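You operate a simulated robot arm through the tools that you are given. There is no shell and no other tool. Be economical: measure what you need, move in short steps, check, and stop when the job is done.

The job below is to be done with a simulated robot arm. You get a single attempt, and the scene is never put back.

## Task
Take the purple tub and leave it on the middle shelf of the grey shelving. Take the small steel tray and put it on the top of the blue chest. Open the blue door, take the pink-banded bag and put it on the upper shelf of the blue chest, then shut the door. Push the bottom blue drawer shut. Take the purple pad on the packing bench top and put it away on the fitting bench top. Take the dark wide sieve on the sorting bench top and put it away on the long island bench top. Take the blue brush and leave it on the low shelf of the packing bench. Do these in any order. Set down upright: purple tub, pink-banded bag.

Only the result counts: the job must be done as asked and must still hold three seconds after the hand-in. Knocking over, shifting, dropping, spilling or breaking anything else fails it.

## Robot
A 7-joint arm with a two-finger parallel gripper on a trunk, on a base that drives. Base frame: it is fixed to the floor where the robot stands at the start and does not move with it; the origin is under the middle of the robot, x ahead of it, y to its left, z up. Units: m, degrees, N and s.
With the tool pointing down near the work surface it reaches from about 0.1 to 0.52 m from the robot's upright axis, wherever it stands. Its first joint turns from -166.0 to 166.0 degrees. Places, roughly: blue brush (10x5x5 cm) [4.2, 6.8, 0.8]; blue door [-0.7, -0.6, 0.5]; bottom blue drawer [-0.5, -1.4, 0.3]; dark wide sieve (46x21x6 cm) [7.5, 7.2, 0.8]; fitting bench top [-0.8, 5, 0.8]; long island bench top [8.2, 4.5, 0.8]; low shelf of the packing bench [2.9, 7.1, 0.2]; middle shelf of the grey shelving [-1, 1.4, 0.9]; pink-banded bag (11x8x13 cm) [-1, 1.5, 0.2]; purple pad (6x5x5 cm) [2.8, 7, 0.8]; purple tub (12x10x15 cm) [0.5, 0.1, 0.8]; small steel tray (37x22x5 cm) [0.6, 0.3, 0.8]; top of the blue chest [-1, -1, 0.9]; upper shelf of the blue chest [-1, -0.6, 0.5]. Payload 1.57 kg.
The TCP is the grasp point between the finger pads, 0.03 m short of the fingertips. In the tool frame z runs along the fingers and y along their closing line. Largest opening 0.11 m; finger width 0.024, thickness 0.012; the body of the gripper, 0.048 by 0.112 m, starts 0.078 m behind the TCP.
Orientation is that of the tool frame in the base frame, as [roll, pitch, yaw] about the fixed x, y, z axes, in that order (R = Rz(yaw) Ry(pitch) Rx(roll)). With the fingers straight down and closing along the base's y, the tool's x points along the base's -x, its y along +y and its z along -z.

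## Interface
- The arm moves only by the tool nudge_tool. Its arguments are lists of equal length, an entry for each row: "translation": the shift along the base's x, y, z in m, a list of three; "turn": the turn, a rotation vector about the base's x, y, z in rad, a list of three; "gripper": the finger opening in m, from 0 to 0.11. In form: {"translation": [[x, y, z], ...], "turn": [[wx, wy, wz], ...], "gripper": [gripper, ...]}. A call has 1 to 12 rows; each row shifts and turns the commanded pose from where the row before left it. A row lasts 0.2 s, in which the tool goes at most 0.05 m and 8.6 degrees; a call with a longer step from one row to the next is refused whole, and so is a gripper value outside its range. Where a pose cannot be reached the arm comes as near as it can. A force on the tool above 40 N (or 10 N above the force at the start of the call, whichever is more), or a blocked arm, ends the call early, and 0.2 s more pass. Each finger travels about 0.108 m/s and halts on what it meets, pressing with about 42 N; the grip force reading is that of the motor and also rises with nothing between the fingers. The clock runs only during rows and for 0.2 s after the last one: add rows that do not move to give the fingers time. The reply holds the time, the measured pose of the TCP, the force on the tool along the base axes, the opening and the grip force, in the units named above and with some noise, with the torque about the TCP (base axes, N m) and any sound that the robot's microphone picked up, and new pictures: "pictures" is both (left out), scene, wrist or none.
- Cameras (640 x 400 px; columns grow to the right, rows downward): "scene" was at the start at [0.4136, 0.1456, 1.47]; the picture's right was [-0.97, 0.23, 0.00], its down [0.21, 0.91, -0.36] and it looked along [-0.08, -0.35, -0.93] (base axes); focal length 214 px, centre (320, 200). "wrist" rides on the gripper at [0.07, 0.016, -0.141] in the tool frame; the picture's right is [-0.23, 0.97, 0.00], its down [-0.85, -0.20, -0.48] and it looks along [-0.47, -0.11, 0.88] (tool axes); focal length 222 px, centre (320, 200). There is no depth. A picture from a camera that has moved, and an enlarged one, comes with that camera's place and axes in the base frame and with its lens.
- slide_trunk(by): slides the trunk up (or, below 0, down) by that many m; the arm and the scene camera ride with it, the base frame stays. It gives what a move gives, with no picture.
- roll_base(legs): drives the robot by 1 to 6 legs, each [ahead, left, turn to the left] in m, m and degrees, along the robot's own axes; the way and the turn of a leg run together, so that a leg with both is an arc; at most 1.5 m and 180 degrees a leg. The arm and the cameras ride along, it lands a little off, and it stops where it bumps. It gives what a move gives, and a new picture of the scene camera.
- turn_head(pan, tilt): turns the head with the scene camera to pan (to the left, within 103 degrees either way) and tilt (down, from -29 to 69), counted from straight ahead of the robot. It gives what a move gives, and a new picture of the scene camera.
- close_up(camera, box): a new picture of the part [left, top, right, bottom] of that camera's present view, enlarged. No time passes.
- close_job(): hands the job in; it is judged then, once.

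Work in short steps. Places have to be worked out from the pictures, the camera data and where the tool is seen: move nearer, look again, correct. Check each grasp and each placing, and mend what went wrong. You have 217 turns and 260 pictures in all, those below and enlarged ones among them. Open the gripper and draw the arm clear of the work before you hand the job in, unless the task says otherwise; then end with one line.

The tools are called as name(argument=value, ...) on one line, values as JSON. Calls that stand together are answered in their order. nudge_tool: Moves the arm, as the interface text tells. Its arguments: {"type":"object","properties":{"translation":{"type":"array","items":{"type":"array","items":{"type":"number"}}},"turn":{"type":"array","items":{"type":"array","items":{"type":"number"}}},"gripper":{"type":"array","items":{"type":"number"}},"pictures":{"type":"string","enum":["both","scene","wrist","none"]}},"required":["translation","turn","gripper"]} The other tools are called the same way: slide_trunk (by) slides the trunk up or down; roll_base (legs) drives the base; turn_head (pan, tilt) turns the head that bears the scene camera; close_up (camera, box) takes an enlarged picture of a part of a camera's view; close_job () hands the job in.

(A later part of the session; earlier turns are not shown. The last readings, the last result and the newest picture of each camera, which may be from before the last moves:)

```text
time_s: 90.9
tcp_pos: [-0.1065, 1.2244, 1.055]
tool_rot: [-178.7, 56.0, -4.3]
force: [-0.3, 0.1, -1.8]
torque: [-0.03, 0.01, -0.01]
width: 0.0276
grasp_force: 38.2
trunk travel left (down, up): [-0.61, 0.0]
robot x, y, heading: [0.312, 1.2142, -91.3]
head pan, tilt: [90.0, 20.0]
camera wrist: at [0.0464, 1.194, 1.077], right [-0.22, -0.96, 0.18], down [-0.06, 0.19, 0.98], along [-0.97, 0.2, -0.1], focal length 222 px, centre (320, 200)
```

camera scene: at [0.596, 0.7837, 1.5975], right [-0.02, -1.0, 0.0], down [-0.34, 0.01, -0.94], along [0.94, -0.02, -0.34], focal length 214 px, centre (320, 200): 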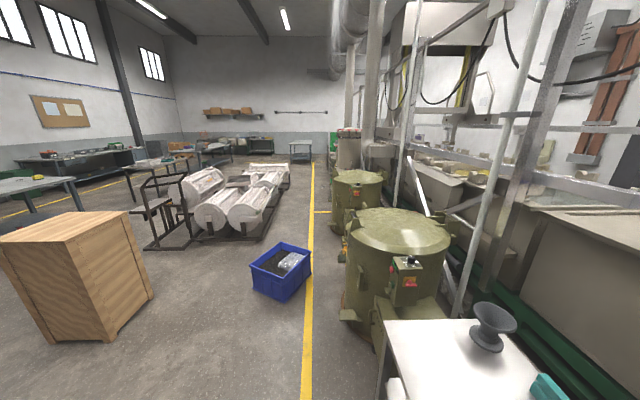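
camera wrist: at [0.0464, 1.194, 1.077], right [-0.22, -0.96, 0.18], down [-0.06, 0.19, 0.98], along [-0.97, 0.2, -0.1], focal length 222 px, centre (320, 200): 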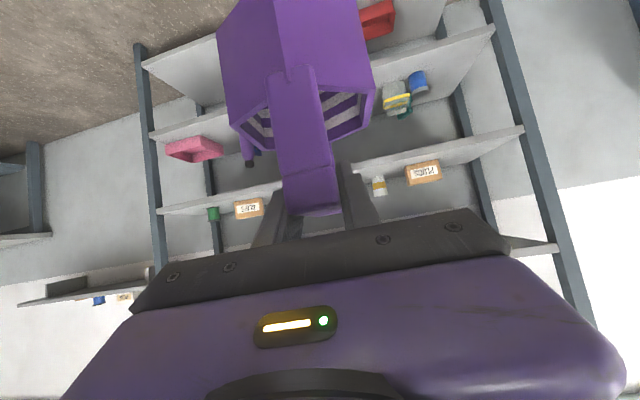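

Shelf level ≈0.87; tub bottom ≈0.913. Free front spot between the jar (y≈1.1) and BELTS (y≈1.47). I strafe right 0.6 m towards it.

roll_base(legs=[[0, -0.6, 1.2]])

turn_head(pan=-80, tilt=25)

nudge_tool(translation=[[0, 0, 0]], turn=[[0, 0, 0]], gripper=[0], pictures="wrist")

```text
time_s: 94.3
tcp_pos: [-0.6967, 1.2307, 1.0544]
tool_rot: [-178.7, 56.0, -3.6]
force: [-0.4, 0.3, -1.2]
torque: [0.02, -0.02, 0.01]
width: 0.0278
grasp_force: 38.1
trunk travel left (down, up): [-0.61, 0.0]
robot x, y, heading: [-0.2743, 1.2253, -90.7]
head pan, tilt: [90.0, 20.0]
camera scene: at [0.0116, 0.7975, 1.5975], right [-0.01, -1.0, 0.0], down [-0.34, 0.0, -0.94], along [0.94, -0.01, -0.34], focal length 214 px, centre (320, 200)
```

scene: 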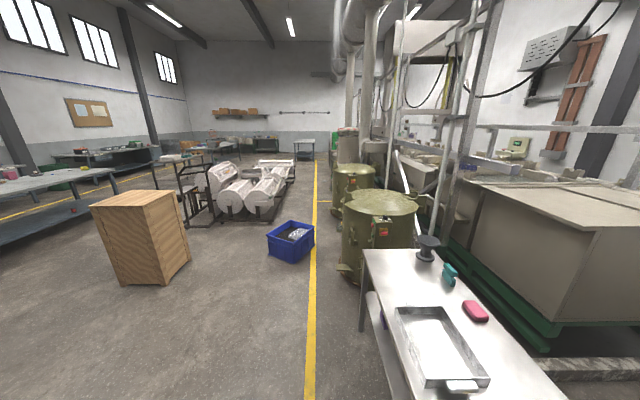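

```text
time_s: 96.8
tcp_pos: [-0.6958, 1.231, 1.0555]
tool_rot: [-178.7, 56.0, -3.7]
force: [-0.5, 0.2, -1.6]
torque: [0.03, -0.03, -0.01]
width: 0.0277
grasp_force: 38.4
trunk travel left (down, up): [-0.61, 0.0]
robot x, y, heading: [-0.2726, 1.2267, -90.6]
head pan, tilt: [-80.0, 25.0]
camera scene: at [-0.1725, 0.7838, 1.5894], right [-0.16, 0.99, 0.0], down [0.42, 0.07, -0.91], along [-0.89, -0.15, -0.42], focal length 214 px, centre (320, 200)
```

scene: 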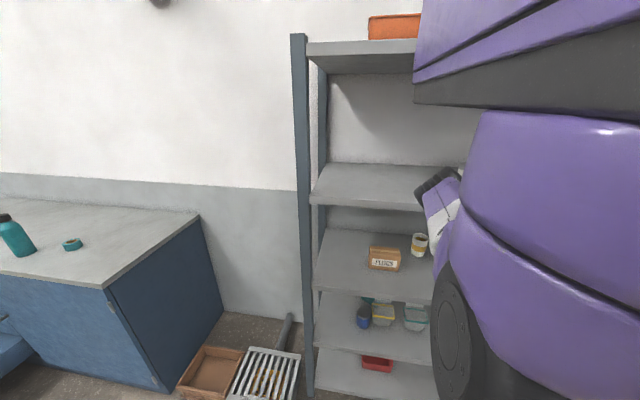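

```text
time_s: 97.2
tcp_pos: [-0.6955, 1.2313, 1.0553]
tool_rot: [-178.7, 56.0, -3.7]
force: [-1.0, -0.3, -1.5]
torque: [0.01, 0.0, 0.0]
width: 0.0277
grasp_force: 37.8
trunk travel left (down, up): [-0.61, 0.0]
robot x, y, heading: [-0.2747, 1.2285, -90.8]
head pan, tilt: [-80.0, 25.0]
camera wrist: at [-0.5425, 1.2019, 1.077], right [-0.21, -0.96, 0.18], down [-0.07, 0.19, 0.98], along [-0.98, 0.19, -0.1], focal length 222 px, centre (320, 200)
```

wrist: 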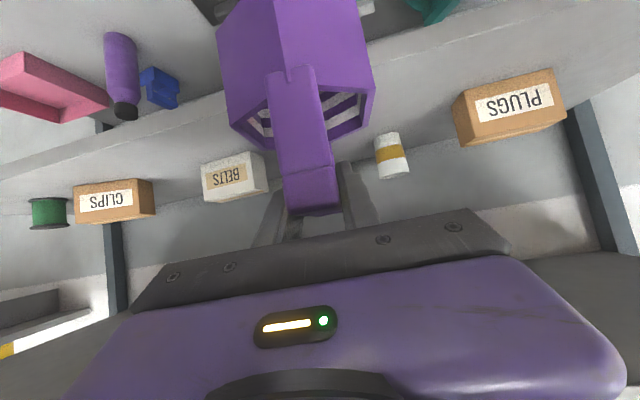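

The folded elbow sticks out towards the shelving, so rather than driving closer I extend the arm by 0.2 m outward, which also unfolds it.

nudge_tool(translation=[[-0.04, 0.002, 0], [-0.04, 0.002, 0], [-0.04, 0.002, 0], [0, 0, 0]], turn=[[0, 0, 0], [0, 0, 0], [0, 0, 0], [0, 0, 0]], gripper=[0, 0, 0, 0])

```text
time_s: 98.2
tcp_pos: [-0.8158, 1.2367, 1.0545]
tool_rot: [-178.8, 55.9, -3.8]
force: [0.1, 0.0, -3.0]
torque: [-0.01, -0.01, -0.02]
width: 0.0277
grasp_force: 38.5
trunk travel left (down, up): [-0.61, 0.0]
robot x, y, heading: [-0.2758, 1.2303, -90.4]
head pan, tilt: [-80.0, 25.0]
camera scene: at [-0.1726, 0.7838, 1.5894], right [-0.16, 0.99, 0.0], down [0.42, 0.07, -0.91], along [-0.89, -0.15, -0.42], focal length 214 px, centre (320, 200)
camera wrist: at [-0.663, 1.2075, 1.0774], right [-0.21, -0.96, 0.18], down [-0.07, 0.19, 0.98], along [-0.98, 0.19, -0.1], focal length 222 px, centre (320, 200)
```

scene: 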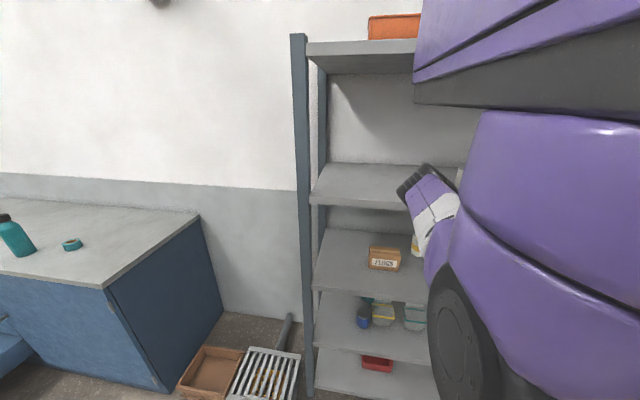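
wrist: 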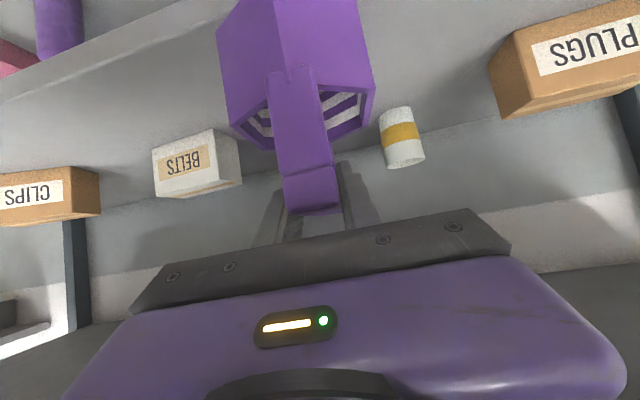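

Let me look closer at where the elbow is relative to the shelf.

close_up(camera="scene", box=[280, 110, 520, 260])

```text
2.67 times, centred on (400, 185) of scene
camera zoom: at [-0.1726, 0.7838, 1.5894], right [-0.16, 0.99, 0.0], down [0.42, 0.07, -0.91], along [-0.89, -0.15, -0.42], focal length 572 px, centre (107, 240)
```

zoom: 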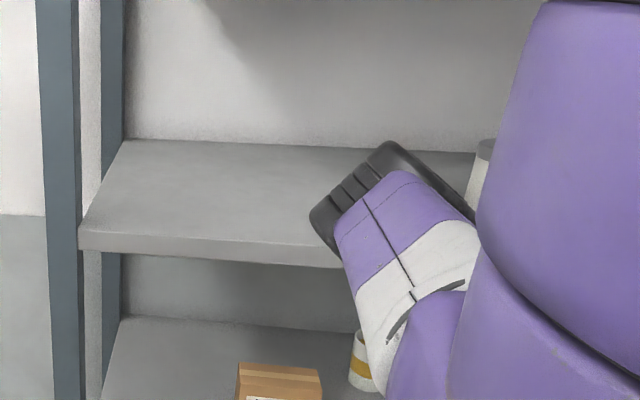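

The elbow is in front of the shelf level 1.27; I advance in small steps watching for contact.

nudge_tool(translation=[[-0.03, 0.002, 0], [-0.03, 0.002, 0], [0, 0, 0]], turn=[[0, 0, 0], [0, 0, 0], [0, 0, 0]], gripper=[0, 0, 0])

```text
time_s: 99.0
tcp_pos: [-0.8764, 1.2398, 1.0573]
tool_rot: [-178.7, 56.0, -3.7]
force: [-0.6, 0.3, -1.7]
torque: [-0.01, -0.02, -0.01]
width: 0.0277
grasp_force: 38.7
trunk travel left (down, up): [-0.61, 0.0]
robot x, y, heading: [-0.2785, 1.2247, -90.8]
head pan, tilt: [-80.0, 25.0]
camera scene: at [-0.1726, 0.7838, 1.5894], right [-0.16, 0.99, 0.0], down [0.42, 0.07, -0.91], along [-0.89, -0.15, -0.42], focal length 214 px, centre (320, 200)
camera wrist: at [-0.723, 1.2104, 1.0783], right [-0.21, -0.96, 0.18], down [-0.07, 0.19, 0.98], along [-0.98, 0.19, -0.1], focal length 222 px, centre (320, 200)
```

scene: 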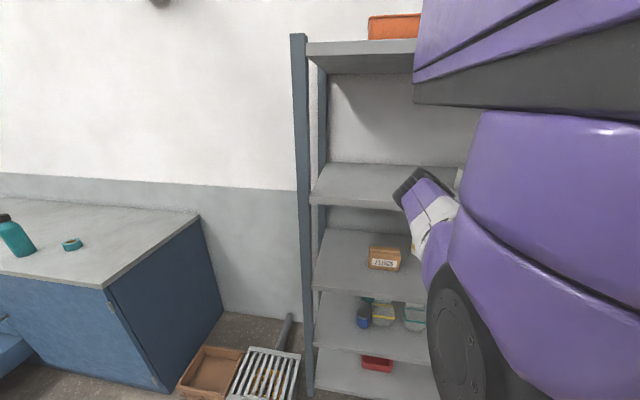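
wrist: 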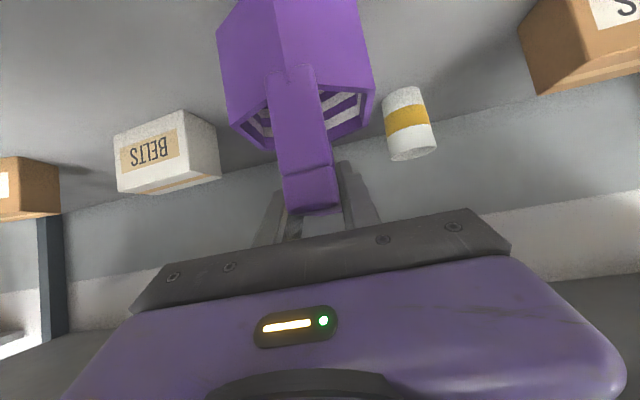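

Clear so far. Advance 0.065 more then lower gently to contact.

nudge_tool(translation=[[-0.035, 0.002, 0], [-0.035, 0.002, 0], [0, 0, -0.015], [0, 0, -0.01], [0, 0, -0.006], [0, 0, -0.006], [0, 0, 0]], turn=[[0, 0, 0], [0, 0, 0], [0, 0, 0], [0, 0, 0], [0, 0, 0], [0, 0, 0], [0, 0, 0]], gripper=[0, 0, 0, 0, 0, 0, 0], pictures="wrist")

```text
time_s: 100.7
tcp_pos: [-0.9486, 1.2464, 1.0225]
tool_rot: [-178.6, 56.4, -3.8]
force: [-1.6, 5.0, 28.9]
torque: [-0.75, -0.07, 0.0]
width: 0.0281
grasp_force: 38.6
trunk travel left (down, up): [-0.61, 0.0]
robot x, y, heading: [-0.2751, 1.2303, -90.5]
head pan, tilt: [-80.0, 25.0]
camera wrist: at [-0.7941, 1.2167, 1.0431], right [-0.21, -0.96, 0.18], down [-0.06, 0.19, 0.98], along [-0.98, 0.19, -0.1], focal length 222 px, centre (320, 200)
```

wrist: 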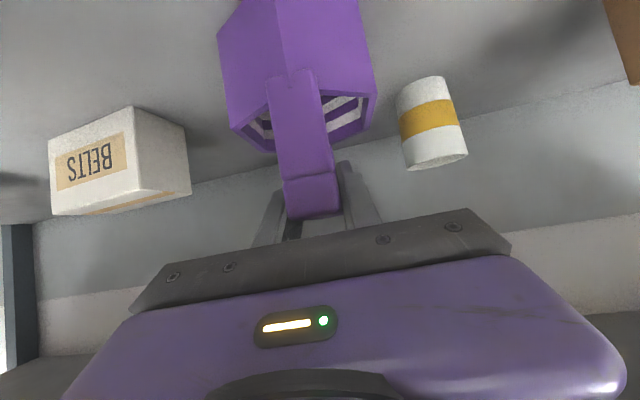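

Contact on the shelf. Ease up 3 mm, open and withdraw outward.

nudge_tool(translation=[[0, 0, 0.004], [0, 0, 0], [0, 0, 0], [0, 0, 0], [0.03, 0, 0.006], [0.04, 0, 0.01], [0.045, 0, 0.01], [0.045, 0, 0.0], [0.045, 0, 0.0], [0, 0, 0]], turn=[[0, 0, 0], [0, 0, 0], [0, 0, 0], [0, 0, 0], [0, 0, 0], [0, 0, 0], [0, 0, 0], [0, 0, 0], [0, 0, 0], [0, 0, 0]], gripper=[0, 0.07, 0.07, 0.07, 0.08, 0.08, 0.08, 0.08, 0.08, 0.08], pictures="wrist")

```text
time_s: 102.8
tcp_pos: [-0.7402, 1.2463, 1.0484]
tool_rot: [-178.7, 56.0, -3.7]
force: [-0.7, -0.1, -0.4]
torque: [0.02, 0.0, 0.01]
width: 0.0798
grasp_force: 0.0
trunk travel left (down, up): [-0.61, 0.0]
robot x, y, heading: [-0.2747, 1.2306, -90.4]
head pan, tilt: [-80.0, 25.0]
camera wrist: at [-0.5863, 1.2178, 1.07], right [-0.21, -0.96, 0.18], down [-0.07, 0.19, 0.98], along [-0.98, 0.19, -0.1], focal length 222 px, centre (320, 200)
```

wrist: 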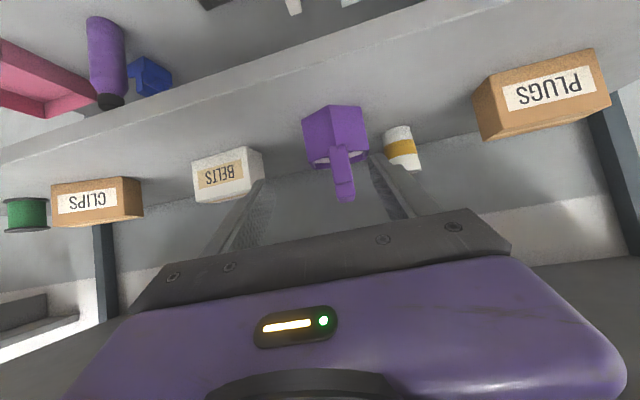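

Tub stands upright on the middle shelf. Now drive toward the blue chest and look at it.

roll_base(legs=[[0, 0.2, 0.5], [1.0, 0, 0]])

turn_head(pan=-50, tilt=35)

```text
time_s: 109.2
tcp_pos: [-0.5463, 0.2615, 1.0489]
tool_rot: [-178.7, 56.0, -3.6]
force: [0.6, 0.5, -0.4]
torque: [-0.01, -0.01, 0.01]
width: 0.0799
grasp_force: 0.1
trunk travel left (down, up): [-0.61, 0.0]
robot x, y, heading: [-0.0817, 0.2431, -90.9]
head pan, tilt: [-80.0, 25.0]
camera scene: at [0.0221, -0.2011, 1.5895], right [-0.16, 0.99, 0.0], down [0.42, 0.07, -0.91], along [-0.89, -0.15, -0.42], focal length 214 px, centre (320, 200)
```

scene: 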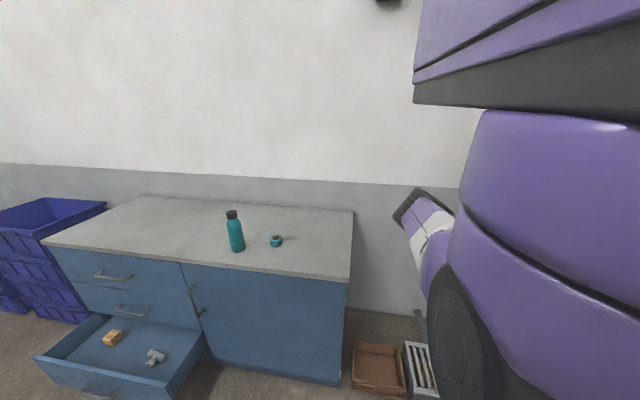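

```text
time_s: 110.1
tcp_pos: [-0.5464, 0.2608, 1.047]
tool_rot: [-178.6, 55.9, -3.6]
force: [0.3, -0.1, 0.9]
torque: [0.01, 0.0, -0.04]
width: 0.08
grasp_force: 0.1
trunk travel left (down, up): [-0.61, 0.0]
robot x, y, heading: [-0.0804, 0.2404, -90.8]
head pan, tilt: [-50.0, 35.0]
camera scene: at [0.0448, -0.2419, 1.5737], right [-0.63, 0.77, 0.0], down [0.44, 0.36, -0.82], along [-0.63, -0.52, -0.57], focal length 214 px, centre (320, 200)
```

scene: 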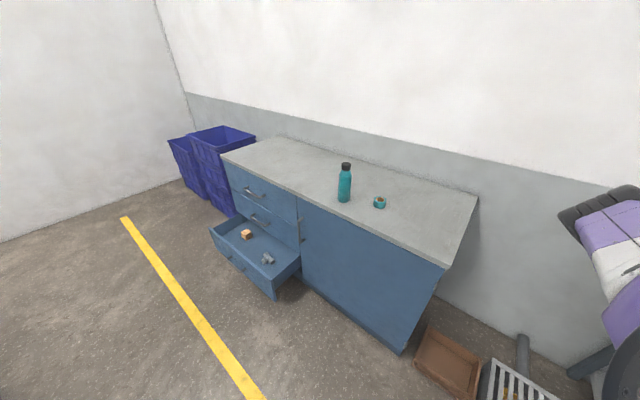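

Chest: front x≈-0.68, y -1.86…-0.19; door hinged at y≈-0.2 with handle at y≈-0.98; bottom drawer front at x≈-0.39, y -1.0…-1.76, z≈0.17–0.35. I shut the drawer first: drive alongside it.

roll_base(legs=[[0.8, 0.1, 0.9], [0.82, 0, 0]])

slide_trunk(by=-0.5)

nudge_tool(translation=[[0, 0, 0]], turn=[[0, 0, 0]], gripper=[0.0])

```text
time_s: 118.4
tcp_pos: [-0.4282, -1.3793, 1.0482]
tool_rot: [-178.6, 56.0, -1.1]
force: [-0.2, -0.5, 0.3]
torque: [0.01, 0.0, 0.01]
width: 0.08
grasp_force: 0.0
trunk travel left (down, up): [-0.61, 0.0]
robot x, y, heading: [0.0394, -1.3792, -88.4]
head pan, tilt: [-50.0, 35.0]
camera scene: at [0.1837, -1.8562, 1.5737], right [-0.67, 0.75, 0.0], down [0.43, 0.38, -0.82], along [-0.61, -0.55, -0.57], focal length 214 px, centre (320, 200)
```

scene: 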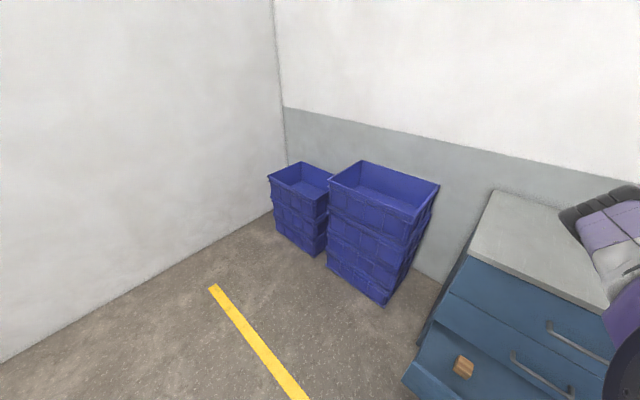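

```text
refused: -0.5 is not a number from -0.4 to 0.4
```

```text
time_s: 118.8
tcp_pos: [-0.4288, -1.3787, 1.0489]
tool_rot: [-178.6, 56.0, -1.1]
force: [0.4, -0.5, -0.1]
torque: [-0.04, -0.03, 0.01]
width: 0.0
grasp_force: 0.6
trunk travel left (down, up): [-0.61, 0.0]
robot x, y, heading: [0.0351, -1.3791, -88.3]
head pan, tilt: [-50.0, 35.0]
camera scene: at [0.1837, -1.8563, 1.5737], right [-0.67, 0.75, 0.0], down [0.43, 0.38, -0.82], along [-0.61, -0.55, -0.57], focal length 214 px, centre (320, 200)
camera wrist: at [-0.274, -1.4011, 1.0699], right [-0.17, -0.97, 0.18], down [-0.07, 0.19, 0.98], along [-0.98, 0.15, -0.1], focal length 222 px, centre (320, 200)
```

scene: 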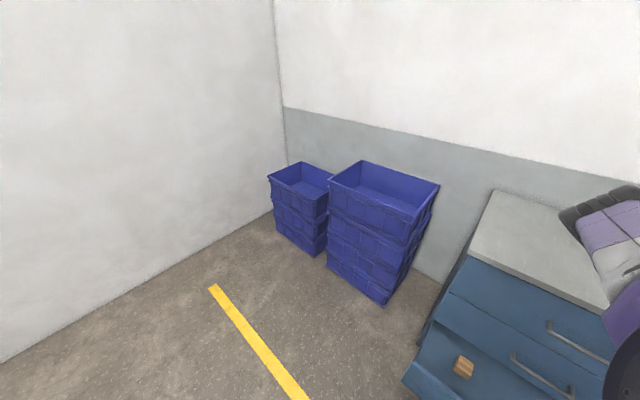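
wrist: 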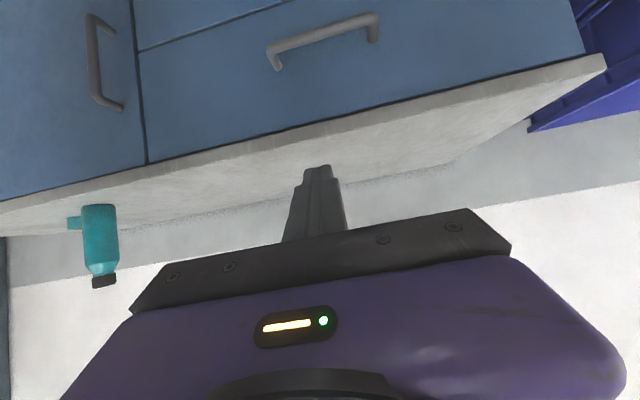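

The tool is above the open drawer; strafe left first, then lower the trunk by 0.4.

roll_base(legs=[[0, 0.16, -1.5]])

slide_trunk(by=-0.4)

slide_trunk(by=-0.2)

nudge_tool(translation=[[0, 0, 0]], turn=[[0, 0, 0]], gripper=[0.0])

```text
time_s: 120.2
tcp_pos: [-0.2682, -1.3613, 1.0471]
tool_rot: [-178.7, 55.9, -3.0]
force: [-1.3, -0.3, -0.4]
torque: [0.02, -0.03, 0.0]
width: 0.0
grasp_force: 21.3
trunk travel left (down, up): [-0.61, 0.0]
robot x, y, heading: [0.1991, -1.3746, -90.2]
head pan, tilt: [-50.0, 35.0]
camera scene: at [0.3283, -1.8581, 1.5737], right [-0.64, 0.77, 0.0], down [0.44, 0.37, -0.82], along [-0.63, -0.53, -0.57], focal length 214 px, centre (320, 200)
```

scene: 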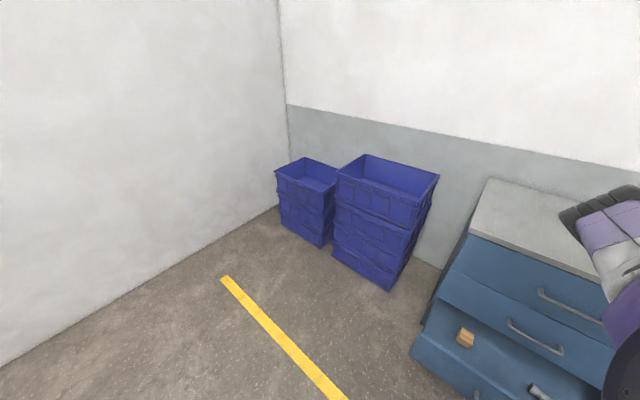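

```text
time_s: 124.0
tcp_pos: [-0.2672, -1.3615, 0.648]
tool_rot: [-178.7, 56.1, -3.0]
force: [-0.3, -0.4, 0.7]
torque: [-0.07, 0.01, 0.03]
width: 0.0
grasp_force: 21.8
trunk travel left (down, up): [-0.21, 0.4]
robot x, y, heading: [0.1953, -1.3734, -90.1]
head pan, tilt: [-50.0, 35.0]
```

```text
time_s: 126.2
tcp_pos: [-0.2689, -1.3621, 0.4485]
tool_rot: [-178.7, 56.0, -3.1]
force: [-0.2, -0.7, 0.2]
torque: [0.01, 0.02, 0.01]
width: 0.0001
grasp_force: 21.7
trunk travel left (down, up): [-0.01, 0.6]
robot x, y, heading: [0.1947, -1.3757, -89.9]
head pan, tilt: [-50.0, 35.0]
```

```text
time_s: 126.6
tcp_pos: [-0.2682, -1.3618, 0.4475]
tool_rot: [-178.6, 56.0, -3.0]
force: [-0.9, 0.0, 0.9]
torque: [0.02, 0.0, -0.02]
width: 0.0002
grasp_force: 21.3
trunk travel left (down, up): [-0.01, 0.6]
robot x, y, heading: [0.196, -1.374, -90.0]
head pan, tilt: [-50.0, 35.0]
camera scene: at [0.3286, -1.8581, 0.9737], right [-0.64, 0.77, 0.0], down [0.44, 0.37, -0.82], along [-0.63, -0.53, -0.57], focal length 214 px, centre (320, 200)
camera wrist: at [-0.1144, -1.3889, 0.4699], right [-0.2, -0.96, 0.18], down [-0.07, 0.19, 0.98], along [-0.98, 0.18, -0.1], focal length 222 px, centre (320, 200)
```

scene: 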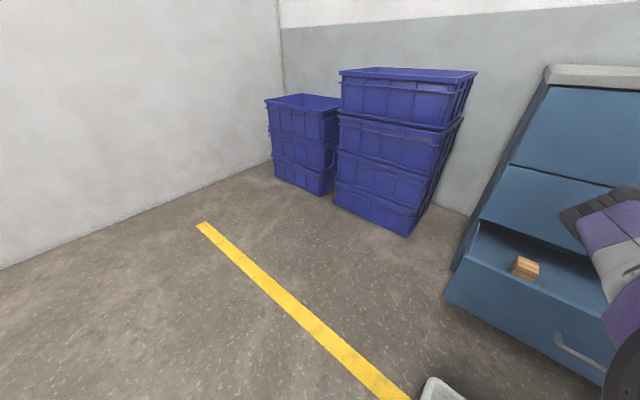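
wrist: 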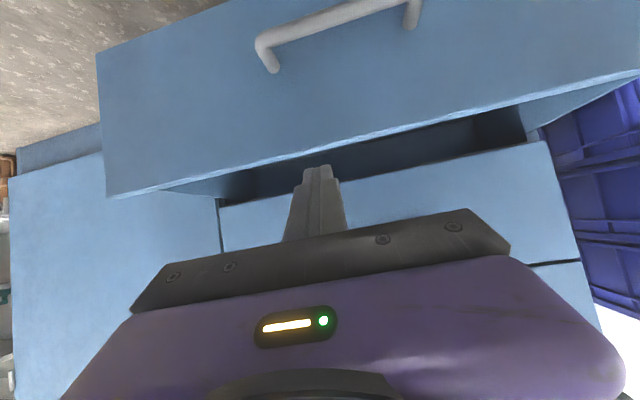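

Drawer panel top ≈0.375, handle at ≈0.23. I lower the fingertips to z≈0.32 and begin pushing −x.

nudge_tool(translation=[[0.0, -0.01, -0.045], [0, -0.01, -0.045], [0, 0, -0.018], [-0.04, 0, 0], [-0.04, 0, 0], [-0.03, 0, 0], [-0.03, 0, 0], [-0.03, 0, 0], [-0.03, 0, 0], [-0.03, 0, 0], [-0.03, 0, 0]], turn=[[0, 0, 0], [0, 0, 0], [0, 0, 0], [0, 0, 0], [0, 0, 0], [0, 0, 0], [0, 0, 0], [0, 0, 0], [0, 0, 0], [0, 0, 0], [0, 0, 0]], gripper=[0, 0, 0, 0, 0, 0, 0, 0, 0, 0, 0], pictures="wrist")

```text
time_s: 129.0
tcp_pos: [-0.528, -1.3814, 0.3381]
tool_rot: [-178.7, 56.0, -3.0]
force: [0.0, -0.4, -0.9]
torque: [0.01, 0.03, -0.04]
width: 0.0002
grasp_force: 21.4
trunk travel left (down, up): [-0.01, 0.6]
robot x, y, heading: [0.1982, -1.3734, -90.1]
head pan, tilt: [-50.0, 35.0]
camera wrist: at [-0.374, -1.4081, 0.3604], right [-0.2, -0.96, 0.18], down [-0.07, 0.19, 0.98], along [-0.98, 0.18, -0.1], focal length 222 px, centre (320, 200)
```

wrist: 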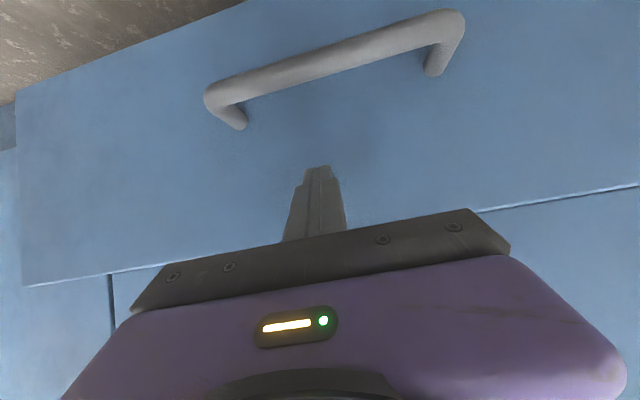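

The drawer moves freely. Push on further.

nudge_tool(translation=[[-0.03, 0, 0], [-0.03, 0, 0], [-0.03, 0, 0], [-0.02, 0, 0], [0, 0, 0]], turn=[[0, 0, 0], [0, 0, 0], [0, 0, 0], [0, 0, 0], [0, 0, 0]], gripper=[0, 0, 0, 0, 0], pictures="wrist")

```text
time_s: 130.2
tcp_pos: [-0.5886, -1.399, 0.3729]
tool_rot: [-178.6, 56.0, -3.0]
force: [0.5, 0.5, 0.2]
torque: [-0.05, -0.03, 0.0]
width: 0.0
grasp_force: 21.4
out of reach, approached as far as the arm can: row 2, 3, 4
trunk travel left (down, up): [-0.01, 0.6]
robot x, y, heading: [0.1972, -1.3733, -90.0]
head pan, tilt: [-50.0, 35.0]
camera wrist: at [-0.4345, -1.4274, 0.3946], right [-0.2, -0.96, 0.18], down [-0.07, 0.19, 0.98], along [-0.98, 0.18, -0.1], focal length 222 px, centre (320, 200)
```

wrist: 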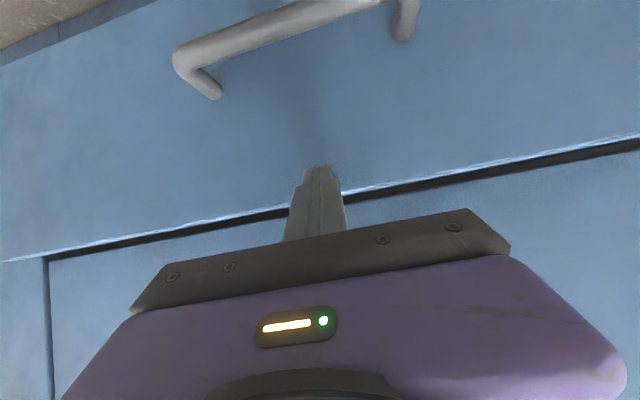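

Arm is at its limit; I pull back to r≈0.7 with z 0.335 and then finish with the base strafing right.

nudge_tool(translation=[[0.04, 0.01, -0.02], [0.03, 0.01, -0.016], [0, 0, 0]], turn=[[0, 0, 0], [0, 0, 0], [0, 0, 0]], gripper=[0, 0, 0], pictures="none")

roll_base(legs=[[0, -0.13, 0]])

nudge_tool(translation=[[-0.015, 0, 0], [-0.01, 0, 0], [0, 0, 0]], turn=[[0, 0, 0], [0, 0, 0], [0, 0, 0]], gripper=[0, 0, 0], pictures="wrist")

```text
time_s: 131.0
tcp_pos: [-0.5196, -1.3808, 0.3376]
tool_rot: [-178.6, 56.0, -2.9]
force: [0.2, -0.4, 0.0]
torque: [0.01, -0.01, -0.02]
width: 0.0
grasp_force: 21.5
trunk travel left (down, up): [-0.01, 0.6]
robot x, y, heading: [0.1966, -1.3732, -90.2]
head pan, tilt: [-50.0, 35.0]
```

```text
time_s: 132.3
tcp_pos: [-0.6285, -1.378, 0.332]
tool_rot: [-178.4, 55.3, -2.9]
force: [1.5, -1.2, -1.1]
torque: [-0.02, -0.07, -0.01]
width: 0.0001
grasp_force: 21.4
trunk travel left (down, up): [-0.01, 0.6]
robot x, y, heading: [0.0783, -1.3769, -89.7]
head pan, tilt: [-50.0, 35.0]
stopped in leg 1: the force on the tool passed its limit at 308 N (the readings are from after the stop); the commanded pose is now the measured one
camera scene: at [0.2124, -1.8581, 0.9735], right [-0.64, 0.76, 0.0], down [0.44, 0.37, -0.82], along [-0.63, -0.53, -0.57], focal length 214 px, centre (320, 200)
```

scene: 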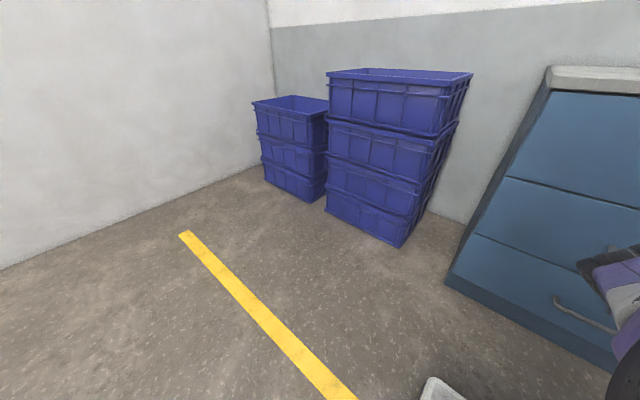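

```text
time_s: 132.6
tcp_pos: [-0.6292, -1.3752, 0.3301]
tool_rot: [-178.4, 55.0, -2.9]
force: [6.4, 0.3, 1.6]
torque: [0.02, 0.04, 0.03]
width: 0.0
grasp_force: 20.3
trunk travel left (down, up): [-0.01, 0.6]
robot x, y, heading: [0.0772, -1.3733, -89.8]
head pan, tilt: [-50.0, 35.0]
stopped in row 1: the force on the tool passed its limit at 95 N (the readings are from after the stop); the commanded pose is now the measured one
camera wrist: at [-0.4757, -1.4036, 0.3538], right [-0.2, -0.96, 0.17], down [-0.09, 0.19, 0.98], along [-0.98, 0.18, -0.12], focal length 222 px, centre (320, 200)
```

wrist: 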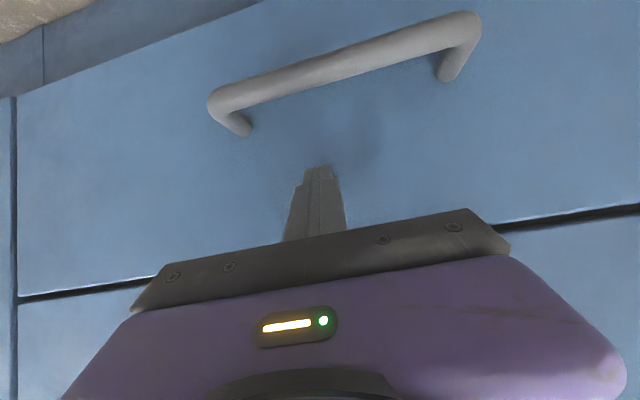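

Drawer is shut flush. Withdraw, raise the trunk 0.3 and move back to the door handle (y≈-0.98).

nudge_tool(translation=[[0.03, 0, 0], [0.04, 0, 0], [0.04, 0, 0], [0.04, 0, 0], [0.04, 0, 0]], turn=[[0, 0, 0], [0, 0, 0], [0, 0, 0], [0, 0, 0], [0, 0, 0]], gripper=[0, 0, 0, 0.05, 0.08], pictures="none")

slide_trunk(by=0.3)

roll_base(legs=[[-0.4, 0.05, 0]])

nudge_tool(translation=[[0, 0, 0]], turn=[[0, 0, 0]], gripper=[0.08], pictures="wrist")

```text
time_s: 133.8
tcp_pos: [-0.4395, -1.3756, 0.3301]
tool_rot: [-178.4, 55.0, -2.8]
force: [0.6, -0.2, -0.6]
torque: [-0.01, -0.01, -0.01]
width: 0.0799
grasp_force: 0.0
trunk travel left (down, up): [-0.01, 0.6]
robot x, y, heading: [0.0781, -1.3729, -89.9]
head pan, tilt: [-50.0, 35.0]
```

```text
time_s: 136.8
tcp_pos: [-0.4405, -1.3741, 0.6312]
tool_rot: [-178.4, 54.9, -2.9]
force: [-0.6, -0.3, -0.4]
torque: [-0.02, 0.03, 0.02]
width: 0.0799
grasp_force: 0.0
trunk travel left (down, up): [-0.31, 0.3]
robot x, y, heading: [0.082, -1.3742, -89.9]
head pan, tilt: [-50.0, 35.0]
```

```text
time_s: 139.3
tcp_pos: [-0.3879, -0.9784, 0.6303]
tool_rot: [-178.4, 54.9, -3.2]
force: [0.2, 0.3, -0.2]
torque: [-0.02, -0.04, -0.02]
width: 0.0798
grasp_force: 0.1
trunk travel left (down, up): [-0.31, 0.3]
robot x, y, heading: [0.1331, -0.9827, -90.3]
head pan, tilt: [-50.0, 35.0]
camera scene: at [0.2615, -1.4667, 1.2737], right [-0.64, 0.77, 0.0], down [0.44, 0.37, -0.82], along [-0.63, -0.52, -0.57], focal length 214 px, centre (320, 200)
```

scene: 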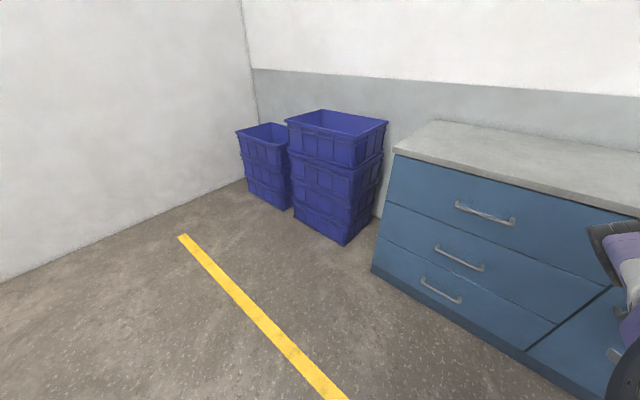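

```text
time_s: 139.7
tcp_pos: [-0.3879, -0.9791, 0.6304]
tool_rot: [-178.5, 54.9, -3.3]
force: [-0.5, -0.1, 0.8]
torque: [-0.01, 0.0, 0.0]
width: 0.0801
grasp_force: 0.0
trunk travel left (down, up): [-0.31, 0.3]
robot x, y, heading: [0.1323, -0.9847, -90.2]
head pan, tilt: [-50.0, 35.0]
camera wrist: at [-0.2344, -1.0076, 0.6543], right [-0.21, -0.96, 0.17], down [-0.09, 0.19, 0.98], along [-0.97, 0.19, -0.12], focal length 222 px, centre (320, 200)
```

wrist: 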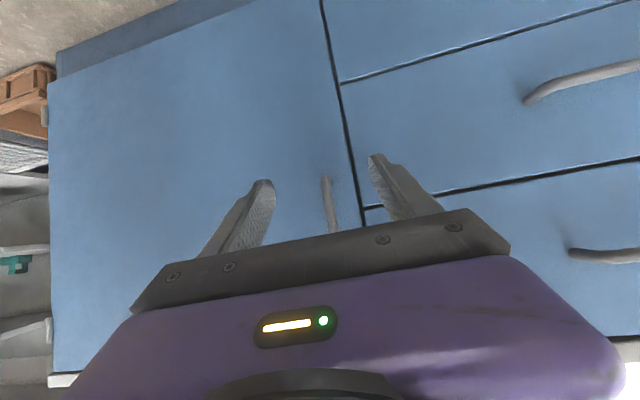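

Drawer confirmed shut. Handle bar at y≈-0.947, z 0.57–0.75, x≈-0.62. Approach and check.

nudge_tool(translation=[[-0.04, 0.016, 0.01], [-0.04, 0.016, 0.01], [-0.04, 0, 0], [-0.04, 0, 0], [-0.02, 0, 0], [0, 0, 0]], turn=[[0, 0, 0], [0, 0, 0], [0, 0, 0], [0, 0, 0], [0, 0, 0], [0, 0, 0]], gripper=[0.08, 0.08, 0.08, 0.08, 0.08, 0.08], pictures="wrist")

```text
time_s: 141.1
tcp_pos: [-0.5669, -0.9479, 0.6492]
tool_rot: [-178.4, 54.9, -3.3]
force: [-0.2, 0.2, 0.5]
torque: [-0.02, 0.02, -0.04]
width: 0.08
grasp_force: 0.0
trunk travel left (down, up): [-0.31, 0.3]
robot x, y, heading: [0.1327, -0.9823, -90.4]
head pan, tilt: [-50.0, 35.0]
camera wrist: at [-0.4139, -0.9764, 0.6746], right [-0.21, -0.96, 0.17], down [-0.09, 0.19, 0.98], along [-0.97, 0.19, -0.12], focal length 222 px, centre (320, 200)
```

wrist: 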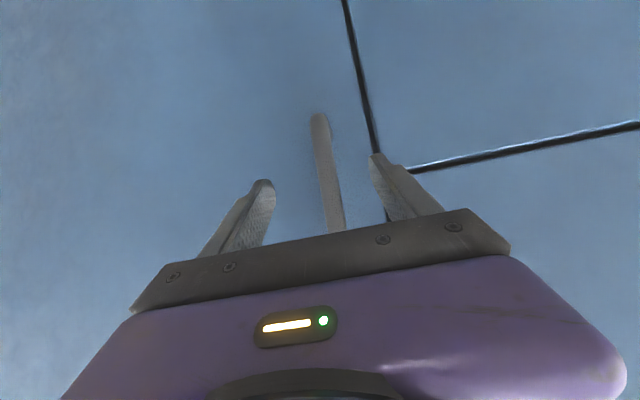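

Bar lies between the fingers. Advance 0.045 and close.

nudge_tool(translation=[[-0.025, 0, 0], [-0.02, 0, 0], [0, 0, 0], [0, 0, 0], [0, 0, 0], [0, 0, 0]], turn=[[0, 0, 0], [0, 0, 0], [0, 0, 0], [0, 0, 0], [0, 0, 0], [0, 0, 0]], gripper=[0.08, 0.08, 0, 0, 0, 0], pictures="wrist")

```text
time_s: 142.5
tcp_pos: [-0.6125, -0.9482, 0.65]
tool_rot: [-178.5, 55.0, -3.2]
force: [1.4, -8.8, -1.2]
torque: [-1.01, -0.05, -0.04]
width: 0.0182
grasp_force: 33.0
trunk travel left (down, up): [-0.31, 0.3]
robot x, y, heading: [0.1328, -0.9811, -90.4]
head pan, tilt: [-50.0, 35.0]
camera wrist: at [-0.4595, -0.9772, 0.6744], right [-0.21, -0.96, 0.17], down [-0.08, 0.19, 0.98], along [-0.97, 0.19, -0.12], focal length 222 px, centre (320, 200)
```

wrist: 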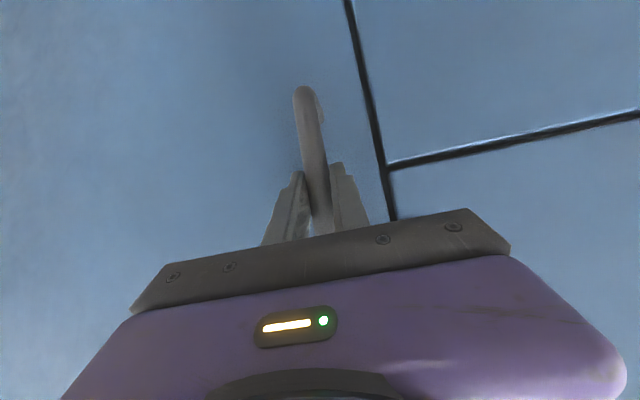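

Grip on the bar (18 mm). Pull along the hinge arc (centre about (-0.665,-0.21)), first 14°.

nudge_tool(translation=[[0.045, 0.0034, 0], [0.0445, 0.0062, 0], [0.0441, 0.0098, 0], [0.0433, 0.0126, 0], [0, 0, 0]], turn=[[0, 0, 0.061], [0, 0, 0.061], [0, 0, 0.061], [0, 0, 0.061], [0, 0, 0]], gripper=[0, 0, 0, 0, 0], pictures="wrist")

```text
time_s: 143.7
tcp_pos: [-0.4331, -0.9154, 0.6504]
tool_rot: [-178.7, 54.7, 10.8]
force: [8.1, -29.8, -14.4]
torque: [-0.97, 0.16, 0.01]
width: 0.0179
grasp_force: 32.2
trunk travel left (down, up): [-0.31, 0.3]
robot x, y, heading: [0.1291, -0.9831, -90.0]
head pan, tilt: [-50.0, 35.0]
camera wrist: at [-0.2778, -0.905, 0.6757], right [0.03, -0.98, 0.17], down [-0.13, 0.17, 0.98], along [-0.99, -0.06, -0.12], focal length 222 px, centre (320, 200)
```

wrist: 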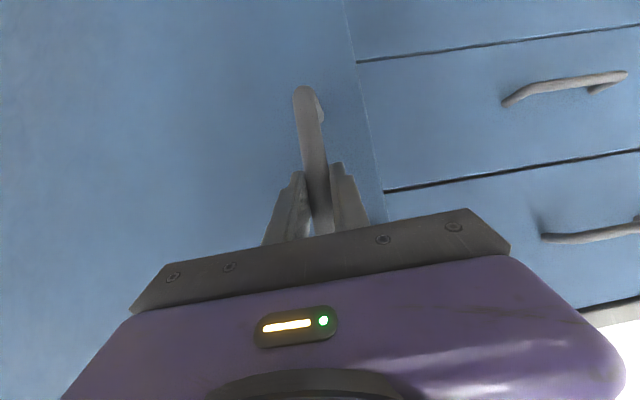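

Door opens; a sideways 30 N says my arc curves a bit too much. Continue with less y.

nudge_tool(translation=[[0.0425, 0.005, 0], [0.0415, 0.013, 0], [0.0403, 0.016, 0], [0.039, 0.019, 0], [0, 0, 0]], turn=[[0, 0, 0.061], [0, 0, 0.061], [0, 0, 0.061], [0, 0, 0.061], [0, 0, 0]], gripper=[0, 0, 0, 0, 0], pictures="wrist")

```text
time_s: 144.3
tcp_pos: [-0.3562, -0.8856, 0.6527]
tool_rot: [-176.7, 54.6, 17.2]
force: [-5.0, 8.3, -9.6]
torque: [-1.07, -0.2, 0.05]
width: 0.0187
grasp_force: 32.9
trunk travel left (down, up): [-0.31, 0.3]
robot x, y, heading: [0.1332, -0.9827, -90.3]
head pan, tilt: [-50.0, 35.0]
stopped in row 3: the force on the tool passed its limit at 52 N (the readings are from after the stop); the commanded pose is now the measured one
camera wrist: at [-0.2027, -0.8635, 0.678], right [0.12, -0.98, 0.15], down [-0.14, 0.14, 0.98], along [-0.98, -0.14, -0.12], focal length 222 px, centre (320, 200)
```

wrist: 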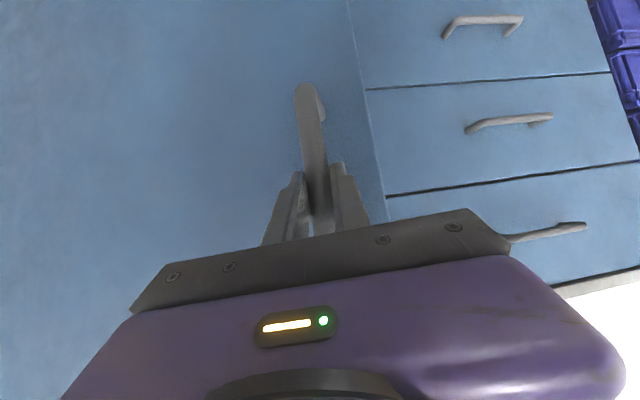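

The fit gives hinge (-0.658,-0.205); continue 3 more exact arc steps.

nudge_tool(translation=[[0.041, 0.0197, 0], [0.0397, 0.0221, 0], [0.0382, 0.0245, 0], [0, 0, 0]], turn=[[0, 0, 0.061], [0, 0, 0.061], [0, 0, 0.061], [0, 0, 0]], gripper=[0, 0, 0, 0], pictures="wrist")

```text
time_s: 144.8
tcp_pos: [-0.3257, -0.8719, 0.6542]
tool_rot: [-176.1, 54.9, 21.4]
force: [-2.3, 4.9, 5.1]
torque: [-0.94, -0.73, -0.09]
width: 0.0185
grasp_force: 32.7
trunk travel left (down, up): [-0.31, 0.3]
robot x, y, heading: [0.1321, -0.9814, -90.6]
head pan, tilt: [-50.0, 35.0]
stopped in row 2: the force on the tool passed its limit at 76 N (the readings are from after the stop); the commanded pose is now the measured one
camera wrist: at [-0.1722, -0.8387, 0.6779], right [0.18, -0.97, 0.15], down [-0.14, 0.12, 0.98], along [-0.97, -0.2, -0.12], focal length 222 px, centre (320, 200)
```

wrist: 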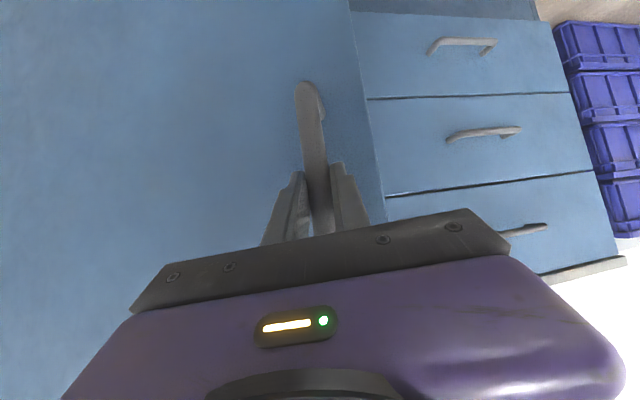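

Door is ~25° open and the arm nears its folding limit. Release the bar and strafe left to withdraw.

nudge_tool(translation=[[0, 0, 0], [0, 0, 0], [0, 0, 0]], turn=[[0, 0, 0], [0, 0, 0], [0, 0, 0]], gripper=[0.08, 0.08, 0.08], pictures="none")

roll_base(legs=[[0, 0.2, 0.5]])

nudge_tool(translation=[[0, -0.045, 0], [0, -0.045, 0], [0, -0.045, 0], [0, -0.04, 0], [0, 0, 0]], turn=[[0, 0, -0.09], [0, 0, -0.09], [0, 0, -0.09], [0, 0, -0.09], [0, 0, 0]], gripper=[0.0, 0, 0, 0, 0])

```text
time_s: 145.6
tcp_pos: [-0.3242, -0.8725, 0.6533]
tool_rot: [-176.0, 54.8, 21.7]
force: [-0.2, -0.2, -0.3]
torque: [-0.01, -0.01, -0.01]
width: 0.0801
grasp_force: 0.1
trunk travel left (down, up): [-0.31, 0.3]
robot x, y, heading: [0.1325, -0.9825, -90.2]
head pan, tilt: [-50.0, 35.0]
```

```text
time_s: 147.2
tcp_pos: [-0.1224, -0.8752, 0.6528]
tool_rot: [-176.0, 54.8, 22.2]
force: [0.1, -0.4, 0.5]
torque: [0.02, 0.0, -0.01]
width: 0.0801
grasp_force: 0.1
trunk travel left (down, up): [-0.31, 0.3]
robot x, y, heading: [0.3337, -0.9805, -89.8]
head pan, tilt: [-50.0, 35.0]
camera scene: at [0.4658, -1.4661, 1.2732], right [-0.64, 0.77, 0.0], down [0.44, 0.37, -0.82], along [-0.63, -0.53, -0.57], focal length 214 px, centre (320, 200)
```

scene: 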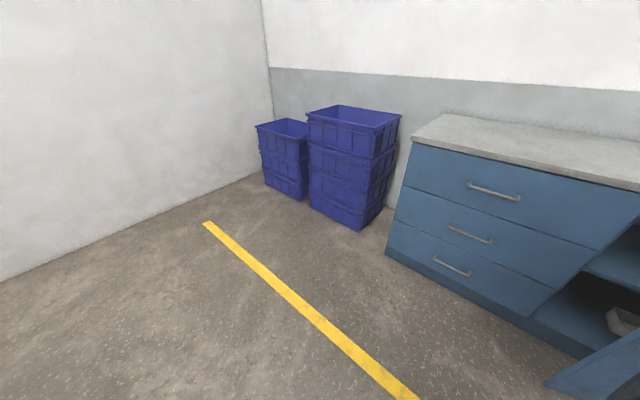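

```text
time_s: 148.4
tcp_pos: [-0.1213, -1.0512, 0.652]
tool_rot: [-176.1, 54.8, 1.3]
force: [0.1, 0.1, -0.6]
torque: [0.0, 0.01, 0.01]
width: 0.0002
grasp_force: 21.0
trunk travel left (down, up): [-0.31, 0.3]
robot x, y, heading: [0.3354, -0.9811, -89.8]
head pan, tilt: [-50.0, 35.0]
camera scene: at [0.4663, -1.4651, 1.2737], right [-0.64, 0.77, 0.0], down [0.44, 0.37, -0.82], along [-0.63, -0.53, -0.57], focal length 214 px, centre (320, 200)
camera wrist: at [0.0323, -1.0732, 0.6768], right [-0.16, -0.98, 0.15], down [-0.1, 0.16, 0.98], along [-0.98, 0.15, -0.12], focal length 222 px, centre (320, 200)
```

scene: 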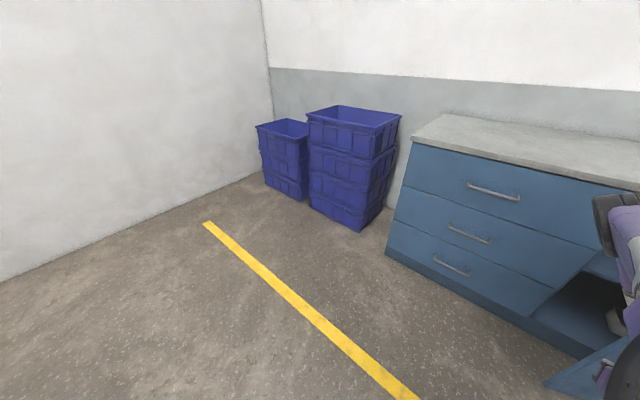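
wrist: 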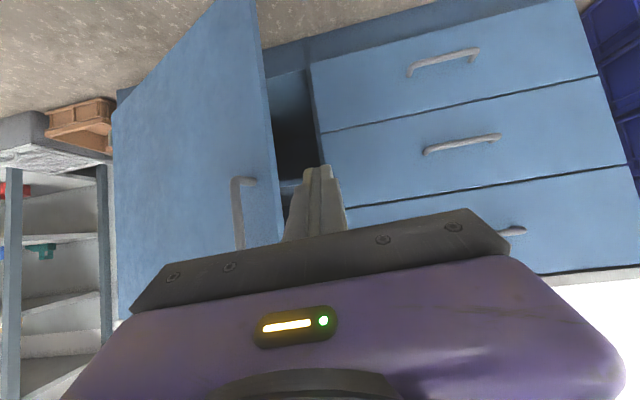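

Door edge at (-0.325,-0.947). Extend the closed fingers into the gap at y≈-1.05, then sweep +y to swing the door.

nudge_tool(translation=[[-0.045, 0, 0], [-0.045, 0, 0], [-0.045, 0, 0], [-0.045, 0, 0], [-0.045, 0, 0], [-0.045, 0, 0], [0, 0.03, 0], [0, 0.03, 0], [0, 0.03, 0], [0, 0.03, 0], [0, 0.03, 0], [0, 0.03, 0]], turn=[[0, 0, 0], [0, 0, 0], [0, 0, 0], [0, 0, 0], [0, 0, 0], [0, 0, 0], [0, 0, 0], [0, 0, 0], [0, 0, 0], [0, 0, 0], [0, 0, 0], [0, 0, 0]], gripper=[0, 0, 0, 0, 0, 0, 0, 0, 0, 0, 0, 0], pictures="wrist")

```text
time_s: 150.6
tcp_pos: [-0.3966, -0.9578, 0.6516]
tool_rot: [-177.5, 55.1, 1.9]
force: [0.2, -1.1, -1.4]
torque: [-0.03, -0.01, -0.05]
width: 0.0
grasp_force: 21.1
trunk travel left (down, up): [-0.31, 0.3]
robot x, y, heading: [0.3363, -0.9861, -90.0]
head pan, tilt: [-50.0, 35.0]
stopped in row 10: the force on the tool passed its limit at 62 N (the readings are from after the stop); the commanded pose is now the measured one
camera wrist: at [-0.2415, -0.9747, 0.6758], right [-0.13, -0.98, 0.16], down [-0.1, 0.17, 0.98], along [-0.99, 0.11, -0.12], focal length 222 px, centre (320, 200)
```

wrist: 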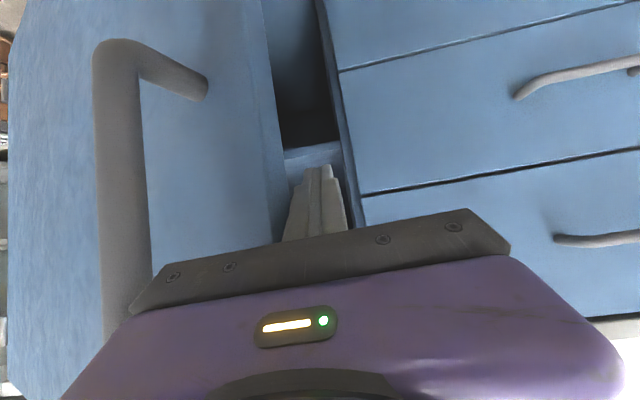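

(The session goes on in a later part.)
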